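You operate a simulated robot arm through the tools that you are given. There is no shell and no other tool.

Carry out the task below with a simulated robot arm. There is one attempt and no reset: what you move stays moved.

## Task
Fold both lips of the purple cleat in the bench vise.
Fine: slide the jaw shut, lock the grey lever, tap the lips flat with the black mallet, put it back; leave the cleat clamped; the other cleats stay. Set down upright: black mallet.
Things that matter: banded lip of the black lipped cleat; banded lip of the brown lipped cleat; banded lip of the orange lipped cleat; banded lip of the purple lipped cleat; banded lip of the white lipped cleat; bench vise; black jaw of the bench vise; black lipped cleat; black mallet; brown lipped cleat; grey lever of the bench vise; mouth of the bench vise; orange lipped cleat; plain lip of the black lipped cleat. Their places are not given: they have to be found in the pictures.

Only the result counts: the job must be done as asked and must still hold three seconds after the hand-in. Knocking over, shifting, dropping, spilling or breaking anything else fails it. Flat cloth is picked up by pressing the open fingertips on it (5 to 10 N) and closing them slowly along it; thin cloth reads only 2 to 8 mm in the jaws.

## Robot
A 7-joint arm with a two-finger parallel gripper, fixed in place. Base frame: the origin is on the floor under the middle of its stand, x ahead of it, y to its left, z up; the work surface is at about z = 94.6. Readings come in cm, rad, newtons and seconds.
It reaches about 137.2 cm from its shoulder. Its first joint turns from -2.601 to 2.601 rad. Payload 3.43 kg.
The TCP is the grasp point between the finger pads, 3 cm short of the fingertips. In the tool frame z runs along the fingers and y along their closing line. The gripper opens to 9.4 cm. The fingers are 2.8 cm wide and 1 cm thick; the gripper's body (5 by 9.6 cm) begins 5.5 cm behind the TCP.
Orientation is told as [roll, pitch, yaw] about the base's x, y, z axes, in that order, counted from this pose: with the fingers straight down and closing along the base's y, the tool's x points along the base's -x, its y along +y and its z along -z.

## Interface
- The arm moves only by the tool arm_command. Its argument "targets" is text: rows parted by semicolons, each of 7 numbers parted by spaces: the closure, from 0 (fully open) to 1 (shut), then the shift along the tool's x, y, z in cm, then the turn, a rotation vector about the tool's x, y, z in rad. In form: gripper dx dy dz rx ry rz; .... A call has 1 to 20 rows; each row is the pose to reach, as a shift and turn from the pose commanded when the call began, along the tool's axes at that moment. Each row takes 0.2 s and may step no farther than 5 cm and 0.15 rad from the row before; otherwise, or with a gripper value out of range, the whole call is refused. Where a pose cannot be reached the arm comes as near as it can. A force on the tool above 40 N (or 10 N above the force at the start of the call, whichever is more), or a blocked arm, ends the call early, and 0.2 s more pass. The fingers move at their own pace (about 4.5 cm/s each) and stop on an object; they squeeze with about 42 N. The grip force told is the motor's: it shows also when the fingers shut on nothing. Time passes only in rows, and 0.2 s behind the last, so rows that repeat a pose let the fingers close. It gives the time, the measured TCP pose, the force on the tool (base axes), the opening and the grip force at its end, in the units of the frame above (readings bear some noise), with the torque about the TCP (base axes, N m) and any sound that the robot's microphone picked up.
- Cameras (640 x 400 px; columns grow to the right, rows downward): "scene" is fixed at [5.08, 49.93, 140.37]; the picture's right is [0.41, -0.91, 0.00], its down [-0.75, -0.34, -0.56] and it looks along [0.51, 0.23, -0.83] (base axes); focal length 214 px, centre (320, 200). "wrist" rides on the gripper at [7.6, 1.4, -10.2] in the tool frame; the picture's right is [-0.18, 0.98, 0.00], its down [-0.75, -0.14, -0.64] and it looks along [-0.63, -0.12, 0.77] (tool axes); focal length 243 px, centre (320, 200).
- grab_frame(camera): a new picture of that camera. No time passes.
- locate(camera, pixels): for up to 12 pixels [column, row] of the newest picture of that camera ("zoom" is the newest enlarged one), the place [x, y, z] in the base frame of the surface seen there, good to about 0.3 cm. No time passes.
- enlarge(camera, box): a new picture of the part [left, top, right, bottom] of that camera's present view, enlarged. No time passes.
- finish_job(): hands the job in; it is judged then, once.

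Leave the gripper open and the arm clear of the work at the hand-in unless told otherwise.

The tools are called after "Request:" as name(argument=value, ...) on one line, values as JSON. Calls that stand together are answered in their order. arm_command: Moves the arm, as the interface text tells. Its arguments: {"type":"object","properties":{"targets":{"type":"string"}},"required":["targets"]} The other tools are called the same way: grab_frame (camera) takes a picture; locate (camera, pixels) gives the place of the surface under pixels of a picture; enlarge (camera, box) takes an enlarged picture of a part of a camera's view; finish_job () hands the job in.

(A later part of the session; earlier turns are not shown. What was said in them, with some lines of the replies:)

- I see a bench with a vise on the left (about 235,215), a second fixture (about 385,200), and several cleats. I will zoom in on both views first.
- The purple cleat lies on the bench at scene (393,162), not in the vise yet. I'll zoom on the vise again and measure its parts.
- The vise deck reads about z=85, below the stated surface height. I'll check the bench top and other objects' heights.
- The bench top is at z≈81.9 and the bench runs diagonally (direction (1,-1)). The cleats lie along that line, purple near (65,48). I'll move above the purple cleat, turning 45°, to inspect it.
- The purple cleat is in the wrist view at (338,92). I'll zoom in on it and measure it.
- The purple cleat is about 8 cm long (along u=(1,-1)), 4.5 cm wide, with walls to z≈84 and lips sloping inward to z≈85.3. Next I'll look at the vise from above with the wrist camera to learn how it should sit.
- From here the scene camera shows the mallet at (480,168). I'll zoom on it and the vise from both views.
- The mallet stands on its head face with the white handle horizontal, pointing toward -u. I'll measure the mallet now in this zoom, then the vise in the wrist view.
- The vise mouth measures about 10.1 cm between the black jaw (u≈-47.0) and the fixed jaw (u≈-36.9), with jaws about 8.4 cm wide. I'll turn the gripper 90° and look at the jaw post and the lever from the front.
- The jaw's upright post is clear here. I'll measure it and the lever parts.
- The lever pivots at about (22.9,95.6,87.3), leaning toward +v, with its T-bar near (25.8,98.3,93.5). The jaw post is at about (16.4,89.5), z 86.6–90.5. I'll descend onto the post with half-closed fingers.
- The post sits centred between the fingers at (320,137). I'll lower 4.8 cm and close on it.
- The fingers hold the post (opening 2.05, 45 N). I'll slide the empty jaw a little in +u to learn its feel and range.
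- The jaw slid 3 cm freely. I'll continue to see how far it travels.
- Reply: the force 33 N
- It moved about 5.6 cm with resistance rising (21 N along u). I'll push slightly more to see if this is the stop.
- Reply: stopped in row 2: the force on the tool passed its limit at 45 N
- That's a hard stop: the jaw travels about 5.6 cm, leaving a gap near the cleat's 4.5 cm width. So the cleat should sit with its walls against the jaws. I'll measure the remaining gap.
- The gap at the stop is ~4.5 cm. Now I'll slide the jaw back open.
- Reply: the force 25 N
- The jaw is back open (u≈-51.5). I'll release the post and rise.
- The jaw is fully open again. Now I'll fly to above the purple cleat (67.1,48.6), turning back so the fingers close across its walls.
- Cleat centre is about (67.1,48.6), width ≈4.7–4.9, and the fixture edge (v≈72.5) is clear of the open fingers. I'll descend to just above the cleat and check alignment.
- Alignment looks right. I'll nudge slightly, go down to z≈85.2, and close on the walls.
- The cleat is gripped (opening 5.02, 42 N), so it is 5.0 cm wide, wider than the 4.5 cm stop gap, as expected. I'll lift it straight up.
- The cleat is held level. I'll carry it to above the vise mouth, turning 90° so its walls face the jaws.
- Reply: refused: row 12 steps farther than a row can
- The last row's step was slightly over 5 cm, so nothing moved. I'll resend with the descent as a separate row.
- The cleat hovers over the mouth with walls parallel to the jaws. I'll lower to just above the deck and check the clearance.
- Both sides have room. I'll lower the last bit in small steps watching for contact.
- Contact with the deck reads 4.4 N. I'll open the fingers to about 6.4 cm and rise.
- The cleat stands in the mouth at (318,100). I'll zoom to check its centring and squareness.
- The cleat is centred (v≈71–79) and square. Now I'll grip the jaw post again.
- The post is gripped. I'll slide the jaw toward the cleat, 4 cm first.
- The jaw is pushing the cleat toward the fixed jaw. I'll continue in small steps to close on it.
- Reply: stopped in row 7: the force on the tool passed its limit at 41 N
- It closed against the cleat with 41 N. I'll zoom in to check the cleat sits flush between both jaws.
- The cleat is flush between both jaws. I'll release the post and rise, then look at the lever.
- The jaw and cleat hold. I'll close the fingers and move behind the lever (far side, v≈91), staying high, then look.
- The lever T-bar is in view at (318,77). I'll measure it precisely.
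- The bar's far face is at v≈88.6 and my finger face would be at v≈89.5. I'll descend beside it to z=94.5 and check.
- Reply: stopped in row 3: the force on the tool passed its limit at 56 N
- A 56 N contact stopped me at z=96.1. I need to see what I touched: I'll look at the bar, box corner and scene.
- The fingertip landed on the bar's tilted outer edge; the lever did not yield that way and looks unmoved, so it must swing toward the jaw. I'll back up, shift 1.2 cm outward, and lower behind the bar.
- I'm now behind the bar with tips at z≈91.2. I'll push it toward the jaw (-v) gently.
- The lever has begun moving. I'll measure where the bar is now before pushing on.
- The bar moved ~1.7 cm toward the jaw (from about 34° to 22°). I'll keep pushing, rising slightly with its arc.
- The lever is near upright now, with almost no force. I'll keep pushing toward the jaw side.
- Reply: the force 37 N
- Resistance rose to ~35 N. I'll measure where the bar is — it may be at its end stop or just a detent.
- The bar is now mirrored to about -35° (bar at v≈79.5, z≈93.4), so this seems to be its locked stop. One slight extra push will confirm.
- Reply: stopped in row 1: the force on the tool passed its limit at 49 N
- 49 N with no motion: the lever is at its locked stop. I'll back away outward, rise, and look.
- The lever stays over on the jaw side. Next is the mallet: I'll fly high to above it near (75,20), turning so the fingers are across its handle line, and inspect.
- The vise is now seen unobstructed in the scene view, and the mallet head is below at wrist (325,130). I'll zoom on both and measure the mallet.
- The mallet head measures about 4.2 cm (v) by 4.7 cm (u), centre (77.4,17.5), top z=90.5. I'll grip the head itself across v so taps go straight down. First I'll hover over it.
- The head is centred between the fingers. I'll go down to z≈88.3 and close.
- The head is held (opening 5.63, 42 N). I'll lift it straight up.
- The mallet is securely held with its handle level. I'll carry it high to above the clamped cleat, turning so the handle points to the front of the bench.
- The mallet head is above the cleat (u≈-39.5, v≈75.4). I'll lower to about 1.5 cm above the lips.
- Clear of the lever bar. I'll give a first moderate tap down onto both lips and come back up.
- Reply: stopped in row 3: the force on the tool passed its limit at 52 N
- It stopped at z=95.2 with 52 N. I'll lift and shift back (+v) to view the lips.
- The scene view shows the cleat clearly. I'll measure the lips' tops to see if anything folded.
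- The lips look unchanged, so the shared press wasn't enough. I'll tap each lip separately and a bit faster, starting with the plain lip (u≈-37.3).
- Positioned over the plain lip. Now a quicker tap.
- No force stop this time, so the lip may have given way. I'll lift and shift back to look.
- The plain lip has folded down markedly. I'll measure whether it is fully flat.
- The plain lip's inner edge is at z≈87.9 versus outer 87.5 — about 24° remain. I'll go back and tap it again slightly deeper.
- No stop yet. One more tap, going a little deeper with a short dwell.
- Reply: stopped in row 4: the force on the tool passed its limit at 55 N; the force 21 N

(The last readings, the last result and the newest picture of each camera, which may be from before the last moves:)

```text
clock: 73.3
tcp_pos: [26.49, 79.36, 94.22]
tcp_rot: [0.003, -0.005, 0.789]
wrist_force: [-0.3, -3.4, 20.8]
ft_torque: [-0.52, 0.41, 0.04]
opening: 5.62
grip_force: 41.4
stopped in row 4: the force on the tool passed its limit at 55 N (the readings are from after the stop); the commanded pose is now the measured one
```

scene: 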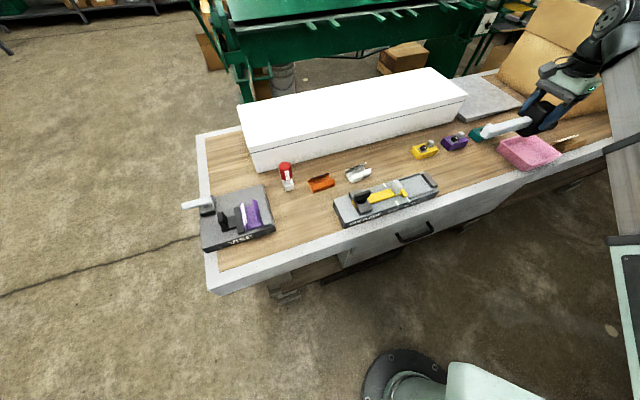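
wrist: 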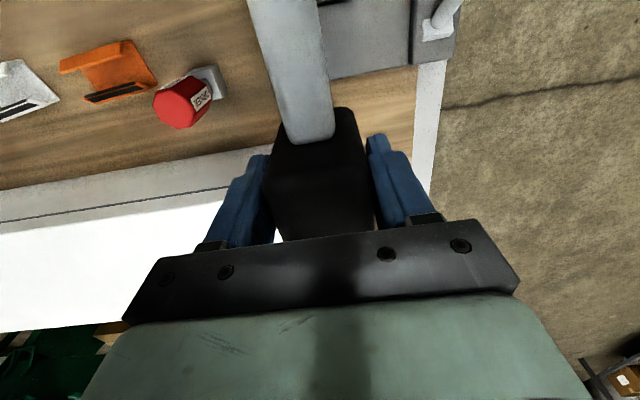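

Firm stop at z=94.2 (head bottom ≈87.5, wall-top height). I'll lift and look again.

Request:
arm_command(targets="0.8 0 0 -2 0 0 0; 0.8 0 0 -6 0 0 0; 0.8 -3 0 -9 0 0 0; 0.8 -7.5 0 -10.5 0 0 0; 0.8 -12 0 -10.5 0 0 0; 0.8 -12 0 -10.5 0 0 0")

Request:
enlarge(camera="scene", box=[225, 190, 285, 240])

Request:
locate(camera="zoom", pixels=[[295, 100], [330, 95], [310, 150], [340, 150], [322, 200], [355, 200], [335, 255], [368, 250], [315, 170], [345, 170], [205, 130], [235, 230]])

```text
clock: 74.7
tcp_pos: [35.0, 87.93, 104.48]
tcp_rot: [0.001, -0.005, 0.79]
wrist_force: [-0.6, -0.8, -2.4]
ft_torque: [0.02, -0.03, 0.03]
opening: 5.59
grip_force: 42.0
```

```text
8.00 times, centred on (255, 215) of scene
```

zoom: 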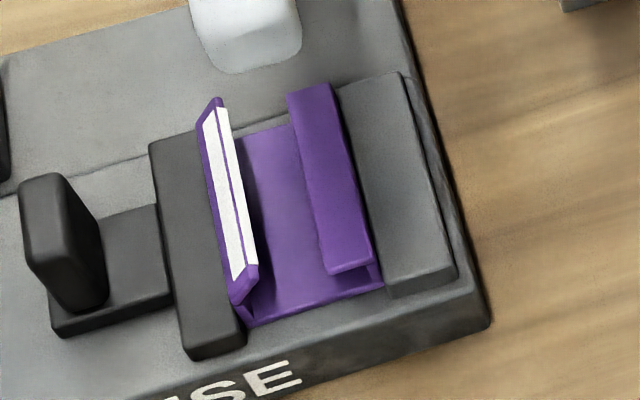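

```text
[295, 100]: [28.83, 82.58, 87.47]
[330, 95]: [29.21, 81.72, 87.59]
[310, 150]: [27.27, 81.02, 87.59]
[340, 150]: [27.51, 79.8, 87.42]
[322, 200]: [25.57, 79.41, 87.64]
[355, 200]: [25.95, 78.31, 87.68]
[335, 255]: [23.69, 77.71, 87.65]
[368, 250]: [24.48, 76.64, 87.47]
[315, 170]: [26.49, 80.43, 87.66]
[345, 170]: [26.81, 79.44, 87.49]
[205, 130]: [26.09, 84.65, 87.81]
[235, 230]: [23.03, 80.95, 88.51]
```

The plain lip is flat now (≈87.6 across). Next the banded lip: I'll move over u≈-41.6, keeping clear of the post, and check.

Request:
arm_command(targets="0.8 4 1.4 0 0 0.005 0; 0.8 8 2.8 0 0 0.005 0; 0.8 11.9 4.22 1 0 0.005 0; 0.8 11.9 4.22 4 0 0.005 0; 0.8 11.9 4.22 6.8 0 0.005 0; 0.8 11.9 4.22 6.8 0 0.005 0")

Request:
grab_frame(camera="wrist")

Request:
enlarge(camera="scene", box=[180, 160, 300, 260])

```text
clock: 76.1
tcp_pos: [23.73, 82.42, 97.67]
tcp_rot: [0.002, 0.0, 0.787]
wrist_force: [0.7, -0.1, -3.6]
ft_torque: [-0.01, -0.01, 0.01]
opening: 5.64
grip_force: 42.0
```

```text
taken
```

wrist: 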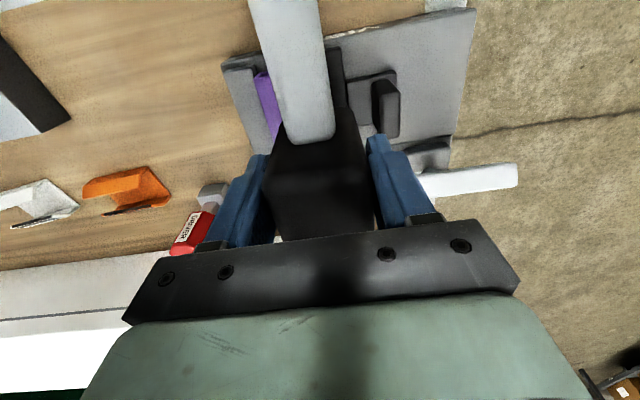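

```text
4.00 times, centred on (240, 210) of scene
```

zoom: 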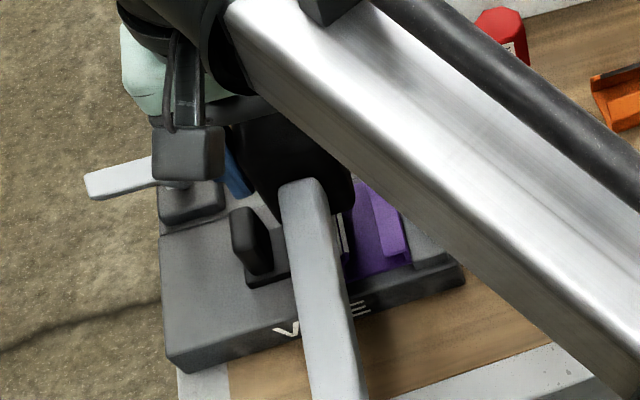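

Clear of the post and T-bar. Tap on the banded lip.

Request:
arm_command(targets="0.8 0 0 0.8 0 0 0; 0.8 0 0 3.2 0 0 0; 0.8 0 0 0.8 0 0 0; 0.8 0 0 0.5 0 0 0; 0.8 0 0 1.5 0 0 0; 0.8 0 0 3.6 0 0 0; 0.8 0 0 1 0 0 0; 0.8 0 0 0 0 0 0")

```text
clock: 77.9
tcp_pos: [23.52, 82.32, 97.66]
tcp_rot: [0.002, -0.001, 0.789]
wrist_force: [0.0, 0.5, -2.6]
ft_torque: [0.0, -0.02, -0.01]
opening: 5.57
grip_force: 42.3
```

Two taps without a force stop. Now a deeper one with a short dwell, as worked on the other lip.

Request:
arm_command(targets="0.8 0 0 1.5 0 0 0; 0.8 0 0 3.2 0 0 0; 0.8 0 0 4.2 0 0 0; 0.8 0 0 4.2 0 0 0; 0.8 0 0 1.5 0 0 0; 0.8 0 0 0 0 0 0")

```text
clock: 78.8
tcp_pos: [23.51, 82.46, 94.23]
tcp_rot: [0.002, 0.0, 0.789]
wrist_force: [-3.1, -3.9, 19.0]
ft_torque: [-0.5, 0.19, -0.01]
opening: 5.6
grip_force: 42.5
stopped in row 4: the force on the tool passed its limit at 47 N (the readings are from after the stop); the commanded pose is now the measured one
```

Firm stop at z=94.2 again. I'll lift, shift back and look.

Request:
arm_command(targets="0.8 0 0 -2 0 0 0; 0.8 0 0 -6 0 0 0; 0.8 -3 0 -9 0 0 0; 0.8 -7.5 0 -10.5 0 0 0; 0.8 -12 0 -10.5 0 0 0; 0.8 -12 -3 -10.5 0 0 0; 0.8 -12 -3 -10.5 0 0 0")

Request:
enlarge(camera="scene", box=[225, 190, 285, 240])

```text
clock: 80.4
tcp_pos: [34.1, 88.79, 104.48]
tcp_rot: [0.004, -0.002, 0.789]
wrist_force: [-0.6, 0.0, -2.4]
ft_torque: [0.01, -0.05, -0.02]
opening: 5.62
grip_force: 42.1
```

```text
8.00 times, centred on (255, 215) of scene
```

zoom: 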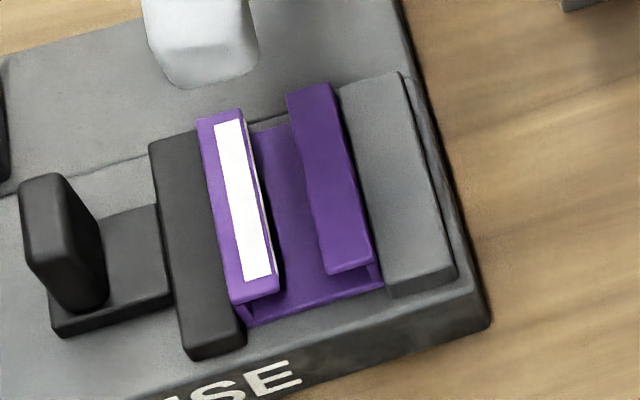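

Request:
locate(camera="zoom", pixels=[[205, 125], [240, 120], [215, 180], [255, 180], [225, 240], [265, 240], [240, 295], [272, 285], [300, 110], [335, 120], [325, 220], [360, 220]])

Request:
enlarge(camera="scene", box=[180, 160, 300, 260])

```text
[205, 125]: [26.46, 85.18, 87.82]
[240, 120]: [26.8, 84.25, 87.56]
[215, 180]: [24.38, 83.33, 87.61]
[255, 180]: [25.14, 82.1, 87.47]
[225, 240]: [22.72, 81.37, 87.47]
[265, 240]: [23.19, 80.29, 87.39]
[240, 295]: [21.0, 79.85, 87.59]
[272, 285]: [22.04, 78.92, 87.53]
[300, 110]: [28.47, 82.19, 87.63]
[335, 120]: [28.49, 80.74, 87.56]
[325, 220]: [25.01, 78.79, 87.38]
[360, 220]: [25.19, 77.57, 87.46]
```

```text
4.00 times, centred on (240, 210) of scene
```

zoom: 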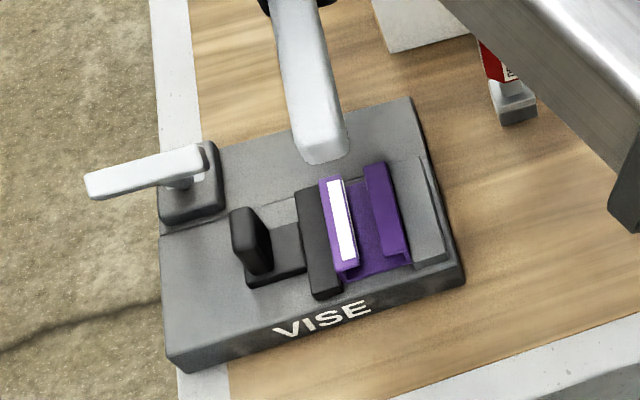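

Both lips read flat (≈87.5 everywhere), and the lever and jaw are unmoved. For insurance I'll do one gentle centred tap over both lips before returning the mallet.

Request:
arm_command(targets="0.8 4 0.3 0 0.004 0 0; 0.8 8 0.6 0 0.004 0 0; 0.8 11.9 0.87 1 0.004 0 0; 0.8 11.9 0.87 4 0.004 0 0; 0.8 11.9 0.87 6.9 0.004 0 0; 0.8 11.9 0.87 6.9 0.004 0 0; 0.8 11.9 0.87 8.5 0.004 0 0; 0.8 11.9 0.87 10 0.004 0 0; 0.8 11.9 0.87 10.7 0.004 0 0; 0.8 11.9 0.87 10.7 0.004 0 0; 0.8 11.9 0.87 8 0.004 0 0; 0.8 11.9 0.87 6 0.004 0 0")

```text
clock: 82.5
tcp_pos: [25.04, 81.04, 94.13]
tcp_rot: [-0.001, -0.007, 0.789]
wrist_force: [0.2, -3.5, 15.4]
ft_torque: [-0.51, 0.24, 0.03]
opening: 5.61
grip_force: 42.4
stopped in row 10: the force on the tool passed its limit at 43 N (the readings are from after the stop); the commanded pose is now the measured one
```

Firm even contact at z≈94.1: both flat. I'll lift clear and check the result before returning the mallet.

Request:
arm_command(targets="0.8 0 0 -2 0 0.007 0; 0.8 0 0 -6 0 0.007 0; 0.8 0 0 -10 0 0.007 0; 0.8 -4 0 -11.4 0 0.007 0; 0.8 -8.5 0 -11.4 0 0.007 0; 0.8 -12 0 -11.4 0 0.007 0; 0.8 -12 0 -11.4 0 0.007 0")

Request:
enlarge(camera="scene", box=[225, 190, 285, 240])

Request:
grab_frame(camera="wrist")

```text
clock: 84.1
tcp_pos: [33.69, 89.57, 105.36]
tcp_rot: [-0.001, 0.003, 0.789]
wrist_force: [-1.0, -0.2, -2.3]
ft_torque: [0.0, 0.0, 0.0]
opening: 5.61
grip_force: 41.7
```

```text
8.00 times, centred on (255, 215) of scene
```

zoom: 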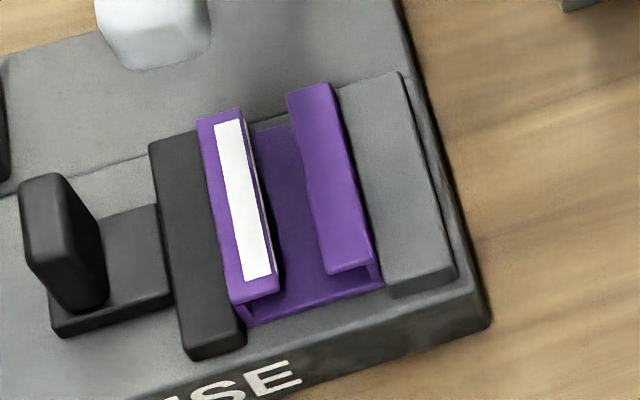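

```text
taken
```

wrist: 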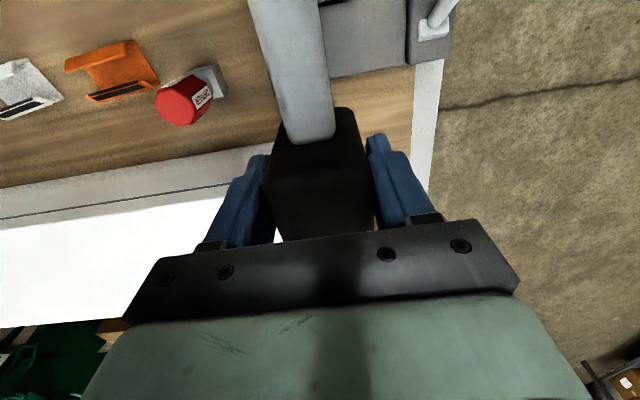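

Both lips are flat and the mallet sits unchanged in the grip. I'll carry it back to its place, high, turning back to its original heading.

Request:
arm_command(targets="0.8 1.13 -4.55 0 0 0 0.089; 0.8 2.26 -9.1 0 0 0 0.178; 0.8 3.39 -13.65 0 0 0 0.267; 0.8 4.52 -18.2 0 0 0 0.356; 0.8 5.65 -22.75 0 0 0 0.445; 0.8 6.78 -27.3 0 0 0 0.534; 0.8 7.91 -31.85 0 0 0 0.623; 0.8 9.04 -36.4 0 0 0 0.712; 0.8 10.16 -40.95 0 0 0 0.801; 0.8 11.29 -45.5 0 0 0 0.89; 0.8 12.42 -50.05 0 0 0 0.979; 0.8 13.55 -54.6 0 0 0 1.068; 0.8 14.68 -59.15 0 0 0 1.157; 0.8 15.81 -63.7 0 0 0 1.246; 0.8 16.94 -68.25 0 0 0 1.335; 0.8 18.07 -72.8 0 0 0 1.424; 0.8 19.2 -77.35 0 0 0 1.513; 0.8 20.33 -81.91 0 0 0 1.602; 0.8 20.33 -81.91 0 0 0 1.602; 0.8 20.33 -81.91 0 0 0 1.602")

Request:
grab_frame(camera="wrist")

```text
clock: 88.3
tcp_pos: [77.42, 17.4, 105.58]
tcp_rot: [-0.001, -0.002, -0.811]
wrist_force: [-0.4, 0.8, -1.6]
ft_torque: [0.02, 0.0, -0.01]
opening: 5.6
grip_force: 42.1
```

```text
taken
```

wrist: 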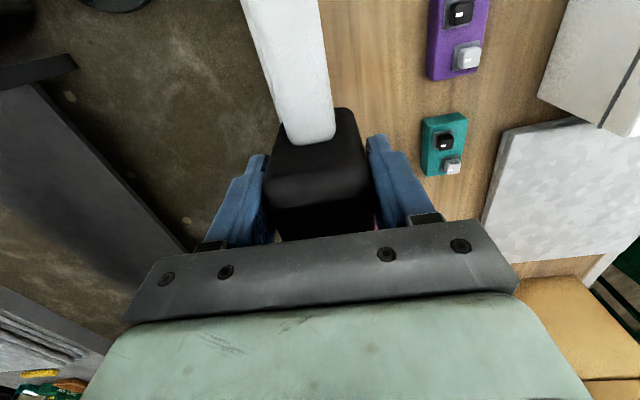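

I'm back above the mallet's spot. I'll lower to about 2 cm above the bench contact height.

Request:
arm_command(targets="0.8 -0.05 0.05 4 0 0 0.002; 0.8 -0.05 0.05 8 0 0 0.002; 0.8 -0.05 0.05 12 0 0 0.002; 0.8 -0.05 0.05 15 0 0 0.002; 0.8 -0.05 0.05 16 0 0 0.002; 0.8 -0.05 0.05 16 0 0 0.002")

Request:
grab_frame(camera="wrist")

```text
clock: 89.7
tcp_pos: [77.35, 17.48, 89.71]
tcp_rot: [-0.001, 0.001, -0.814]
wrist_force: [0.3, 0.4, -1.6]
ft_torque: [-0.01, -0.02, 0.03]
opening: 5.59
grip_force: 41.8
```

```text
taken
```

wrist: 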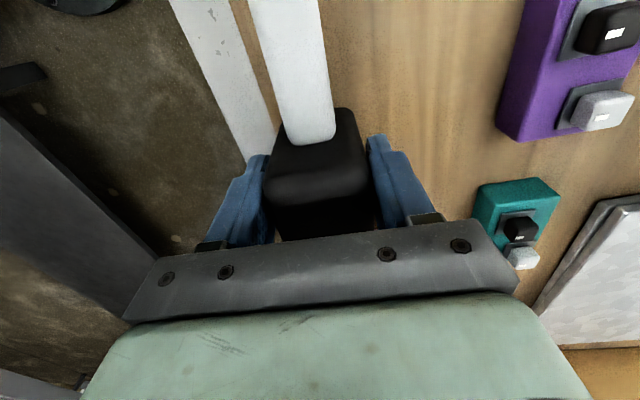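

Request:
arm_command(targets="0.8 -0.1 0.05 0.5 0 0 0; 0.8 -0.1 0.05 0.8 0 0 0; 0.8 -0.1 0.05 1 0 0 0; 0.8 -0.1 0.05 1 0 0 0")

```text
clock: 90.7
tcp_pos: [77.56, 17.32, 88.59]
tcp_rot: [-0.002, 0.0, -0.816]
wrist_force: [1.1, 1.1, 0.6]
ft_torque: [0.1, -0.1, -0.05]
opening: 5.63
grip_force: 42.0
```

The load shifted from about -2.4 to +0.6 N: the head is touching the bench. I'll lower 0.1–0.2 more to settle it.

Request:
arm_command(targets="0.8 0 0 0.1 0 0 0; 0.8 0 0 0.15 0 0 0; 0.8 0 0 0.15 0 0 0")

```text
clock: 91.5
tcp_pos: [77.44, 17.37, 88.57]
tcp_rot: [0.0, -0.003, -0.814]
wrist_force: [5.3, 0.1, 34.6]
ft_torque: [0.37, 0.26, -0.03]
opening: 5.6
grip_force: 41.8
```

That's firm contact at 35 N. I'll ease back 0.1 cm, then open the fingers slowly.

Request:
arm_command(targets="0.8 0 0 -0.1 0 0 0; 0.8 0 0 -0.12 0 0 0; 0.8 0 0 -0.12 0 0 0")

```text
clock: 92.3
tcp_pos: [77.46, 17.42, 88.58]
tcp_rot: [-0.003, 0.0, -0.815]
wrist_force: [5.8, 3.4, 12.9]
ft_torque: [0.38, -0.42, -0.01]
opening: 5.63
grip_force: 42.2
```

Request:
arm_command(targets="0.8 0 0 -0.06 0 0 0; 0.36 0 0 -0.06 0 0 0; 0.25 0 0 -0.06 0 0 0; 0 0 0 -0.06 0 0 0; 0 0 0 -0.06 0 0 0; 0 0 0 -0.06 0 0 0; 0 0 0 -0.06 0 0 0")

Request:
grab_frame(camera="wrist")

```text
clock: 93.9
tcp_pos: [77.49, 17.37, 88.57]
tcp_rot: [-0.003, 0.001, -0.814]
wrist_force: [0.1, 0.1, 0.1]
ft_torque: [0.0, 0.04, -0.01]
opening: 9.38
grip_force: 0.1
```

```text
taken
```

wrist: 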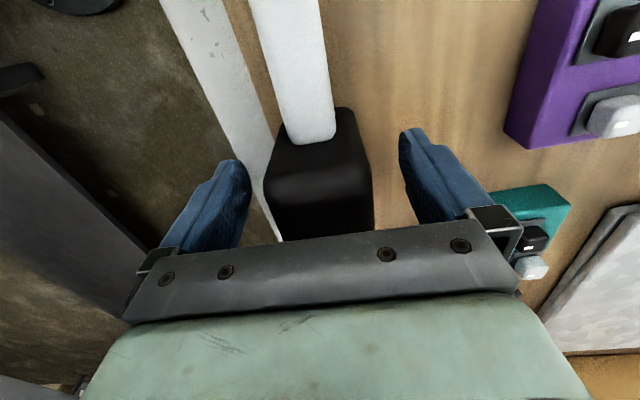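

The fingers are open and the mallet stands by itself. I'll rise straight up and away, then check everything.

Request:
arm_command(targets="0 0 0 -3 0 0 0; 0 0 0 -7 0 0 0; 0 0 0 -11 0 0 0; 0 0 0 -15 0 0 0; 0 0 0 -20 0 0 0; 0 -4 0 -23 0 0 0; 0 -4 0 -25 0 0 0; 0 -4 0 -25 0 0 0")

Request:
grab_frame(camera="wrist")

Request:
grab_frame(camera="scene")

Request:
enlarge(camera="scene", box=[170, 170, 290, 260])

Request:
enlarge(camera="scene", box=[440, 130, 600, 196])

```text
clock: 95.7
tcp_pos: [80.15, 14.62, 113.65]
tcp_rot: [-0.001, 0.0, -0.815]
wrist_force: [-0.2, -0.3, -0.1]
ft_torque: [0.0, 0.0, 0.0]
opening: 9.39
grip_force: 0.0
```

```text
taken
```

wrist: 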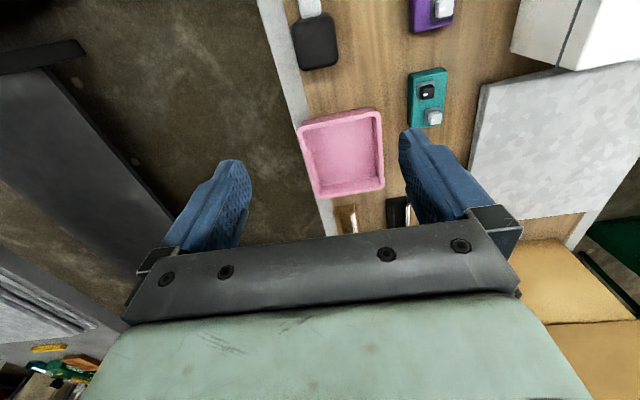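

```text
taken
```

scene: 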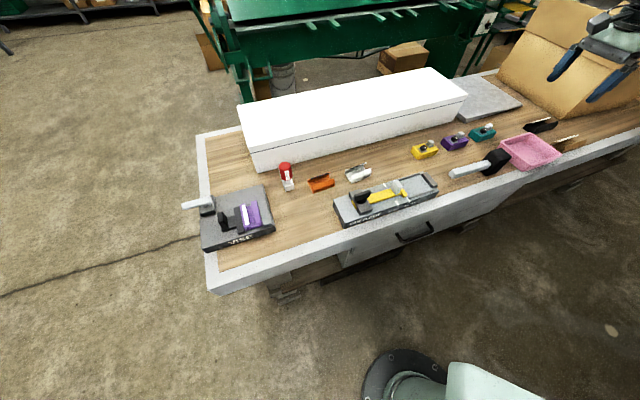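

```text
4.44 times, centred on (230, 215) of scene
```

zoom: 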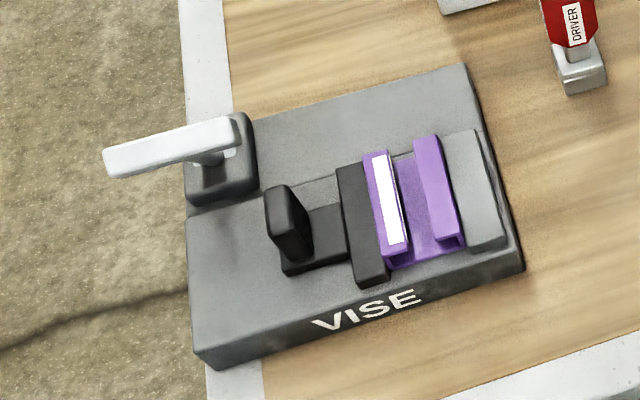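

```text
4.00 times, centred on (520, 163) of scene
```

zoom: 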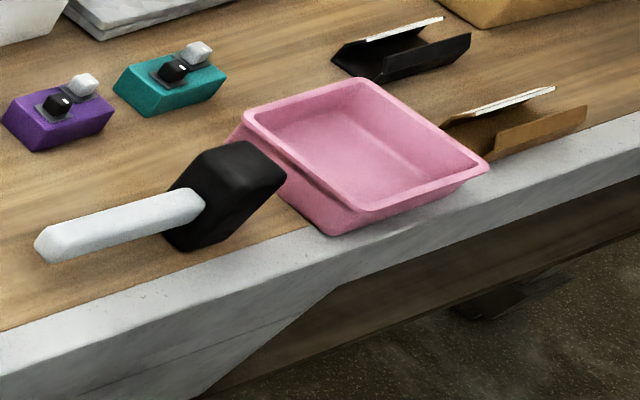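

The mallet stands back in its place, and the vise shows the cleat clamped with both lips flat and the lever over. I'll verify the mallet's position and the lip/jaw numbers once more.

Request:
locate(camera="zoom", pixels=[[45, 240], [195, 200], [210, 160], [275, 185], [240, 165], [180, 240]])

Request:
enlarge(camera="scene", box=[225, 190, 285, 240])

Request:
locate(camera="zoom", pixels=[[215, 180], [255, 180], [225, 240], [265, 240], [310, 150], [340, 150], [325, 220], [360, 220], [190, 180], [205, 220], [385, 200], [60, 200]])

```text
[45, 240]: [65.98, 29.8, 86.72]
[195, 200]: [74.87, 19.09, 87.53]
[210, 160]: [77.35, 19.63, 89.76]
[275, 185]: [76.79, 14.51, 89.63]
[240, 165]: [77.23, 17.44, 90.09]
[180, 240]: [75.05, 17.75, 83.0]
```

```text
8.00 times, centred on (255, 215) of scene
```

zoom: 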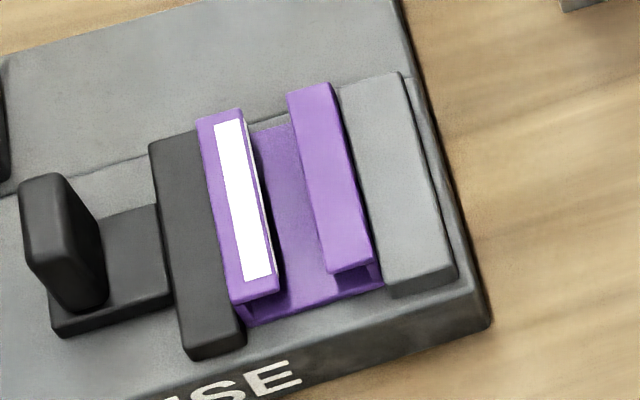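

```text
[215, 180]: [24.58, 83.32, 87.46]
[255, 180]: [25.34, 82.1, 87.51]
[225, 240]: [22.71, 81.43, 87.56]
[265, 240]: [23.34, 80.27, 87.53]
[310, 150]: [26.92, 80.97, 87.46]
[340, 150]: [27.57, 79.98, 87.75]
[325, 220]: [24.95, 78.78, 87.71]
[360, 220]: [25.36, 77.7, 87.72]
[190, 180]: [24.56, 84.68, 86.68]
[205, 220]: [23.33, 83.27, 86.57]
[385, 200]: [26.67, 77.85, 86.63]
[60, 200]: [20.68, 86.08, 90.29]
```

The mallet is within about 0.2 cm of its starting place and upright. Both lips are flat at z≈87.5, the jaw is shut on the cleat, and the lever is at its stop. The gripper is open and the arm is clear, so I'll hand in.

Request:
finish_job()

```text
The job is handed in.
```

I folded both lips of the purple cleat flat. It is clamped in the vise, and the job is handed in. The hand-in gave no verdict, so this rests on my last pictures and measurements.

- **Cleat:** it sits between the jaws with its walls against them. Both lips measure level with the wall tops, at about z = 87.5 cm.
- **Jaw:** it is closed on the cleat; I pushed it until the force reached 41 N. Before loading the cleat I slid the empty jaw once to its stop and back, to find out how the cleat should sit.
- **Lever:** I swung it toward the jaw until it stopped moving at 49 N. There was no click or other sign that it locked, so I took that end stop as locked. On the way, a fingertip landed on the lever's bar with 56 N, and the lever looked unmoved.
- **Mallet:** it stands upright again, within about 0.2 cm of where it started. I held it by the head so the taps went straight down.
- **Other cleats and items:** I touched nothing else on the bench, and everything looks in its place in the last picture.

The gripper is open and the arm is clear of the work.
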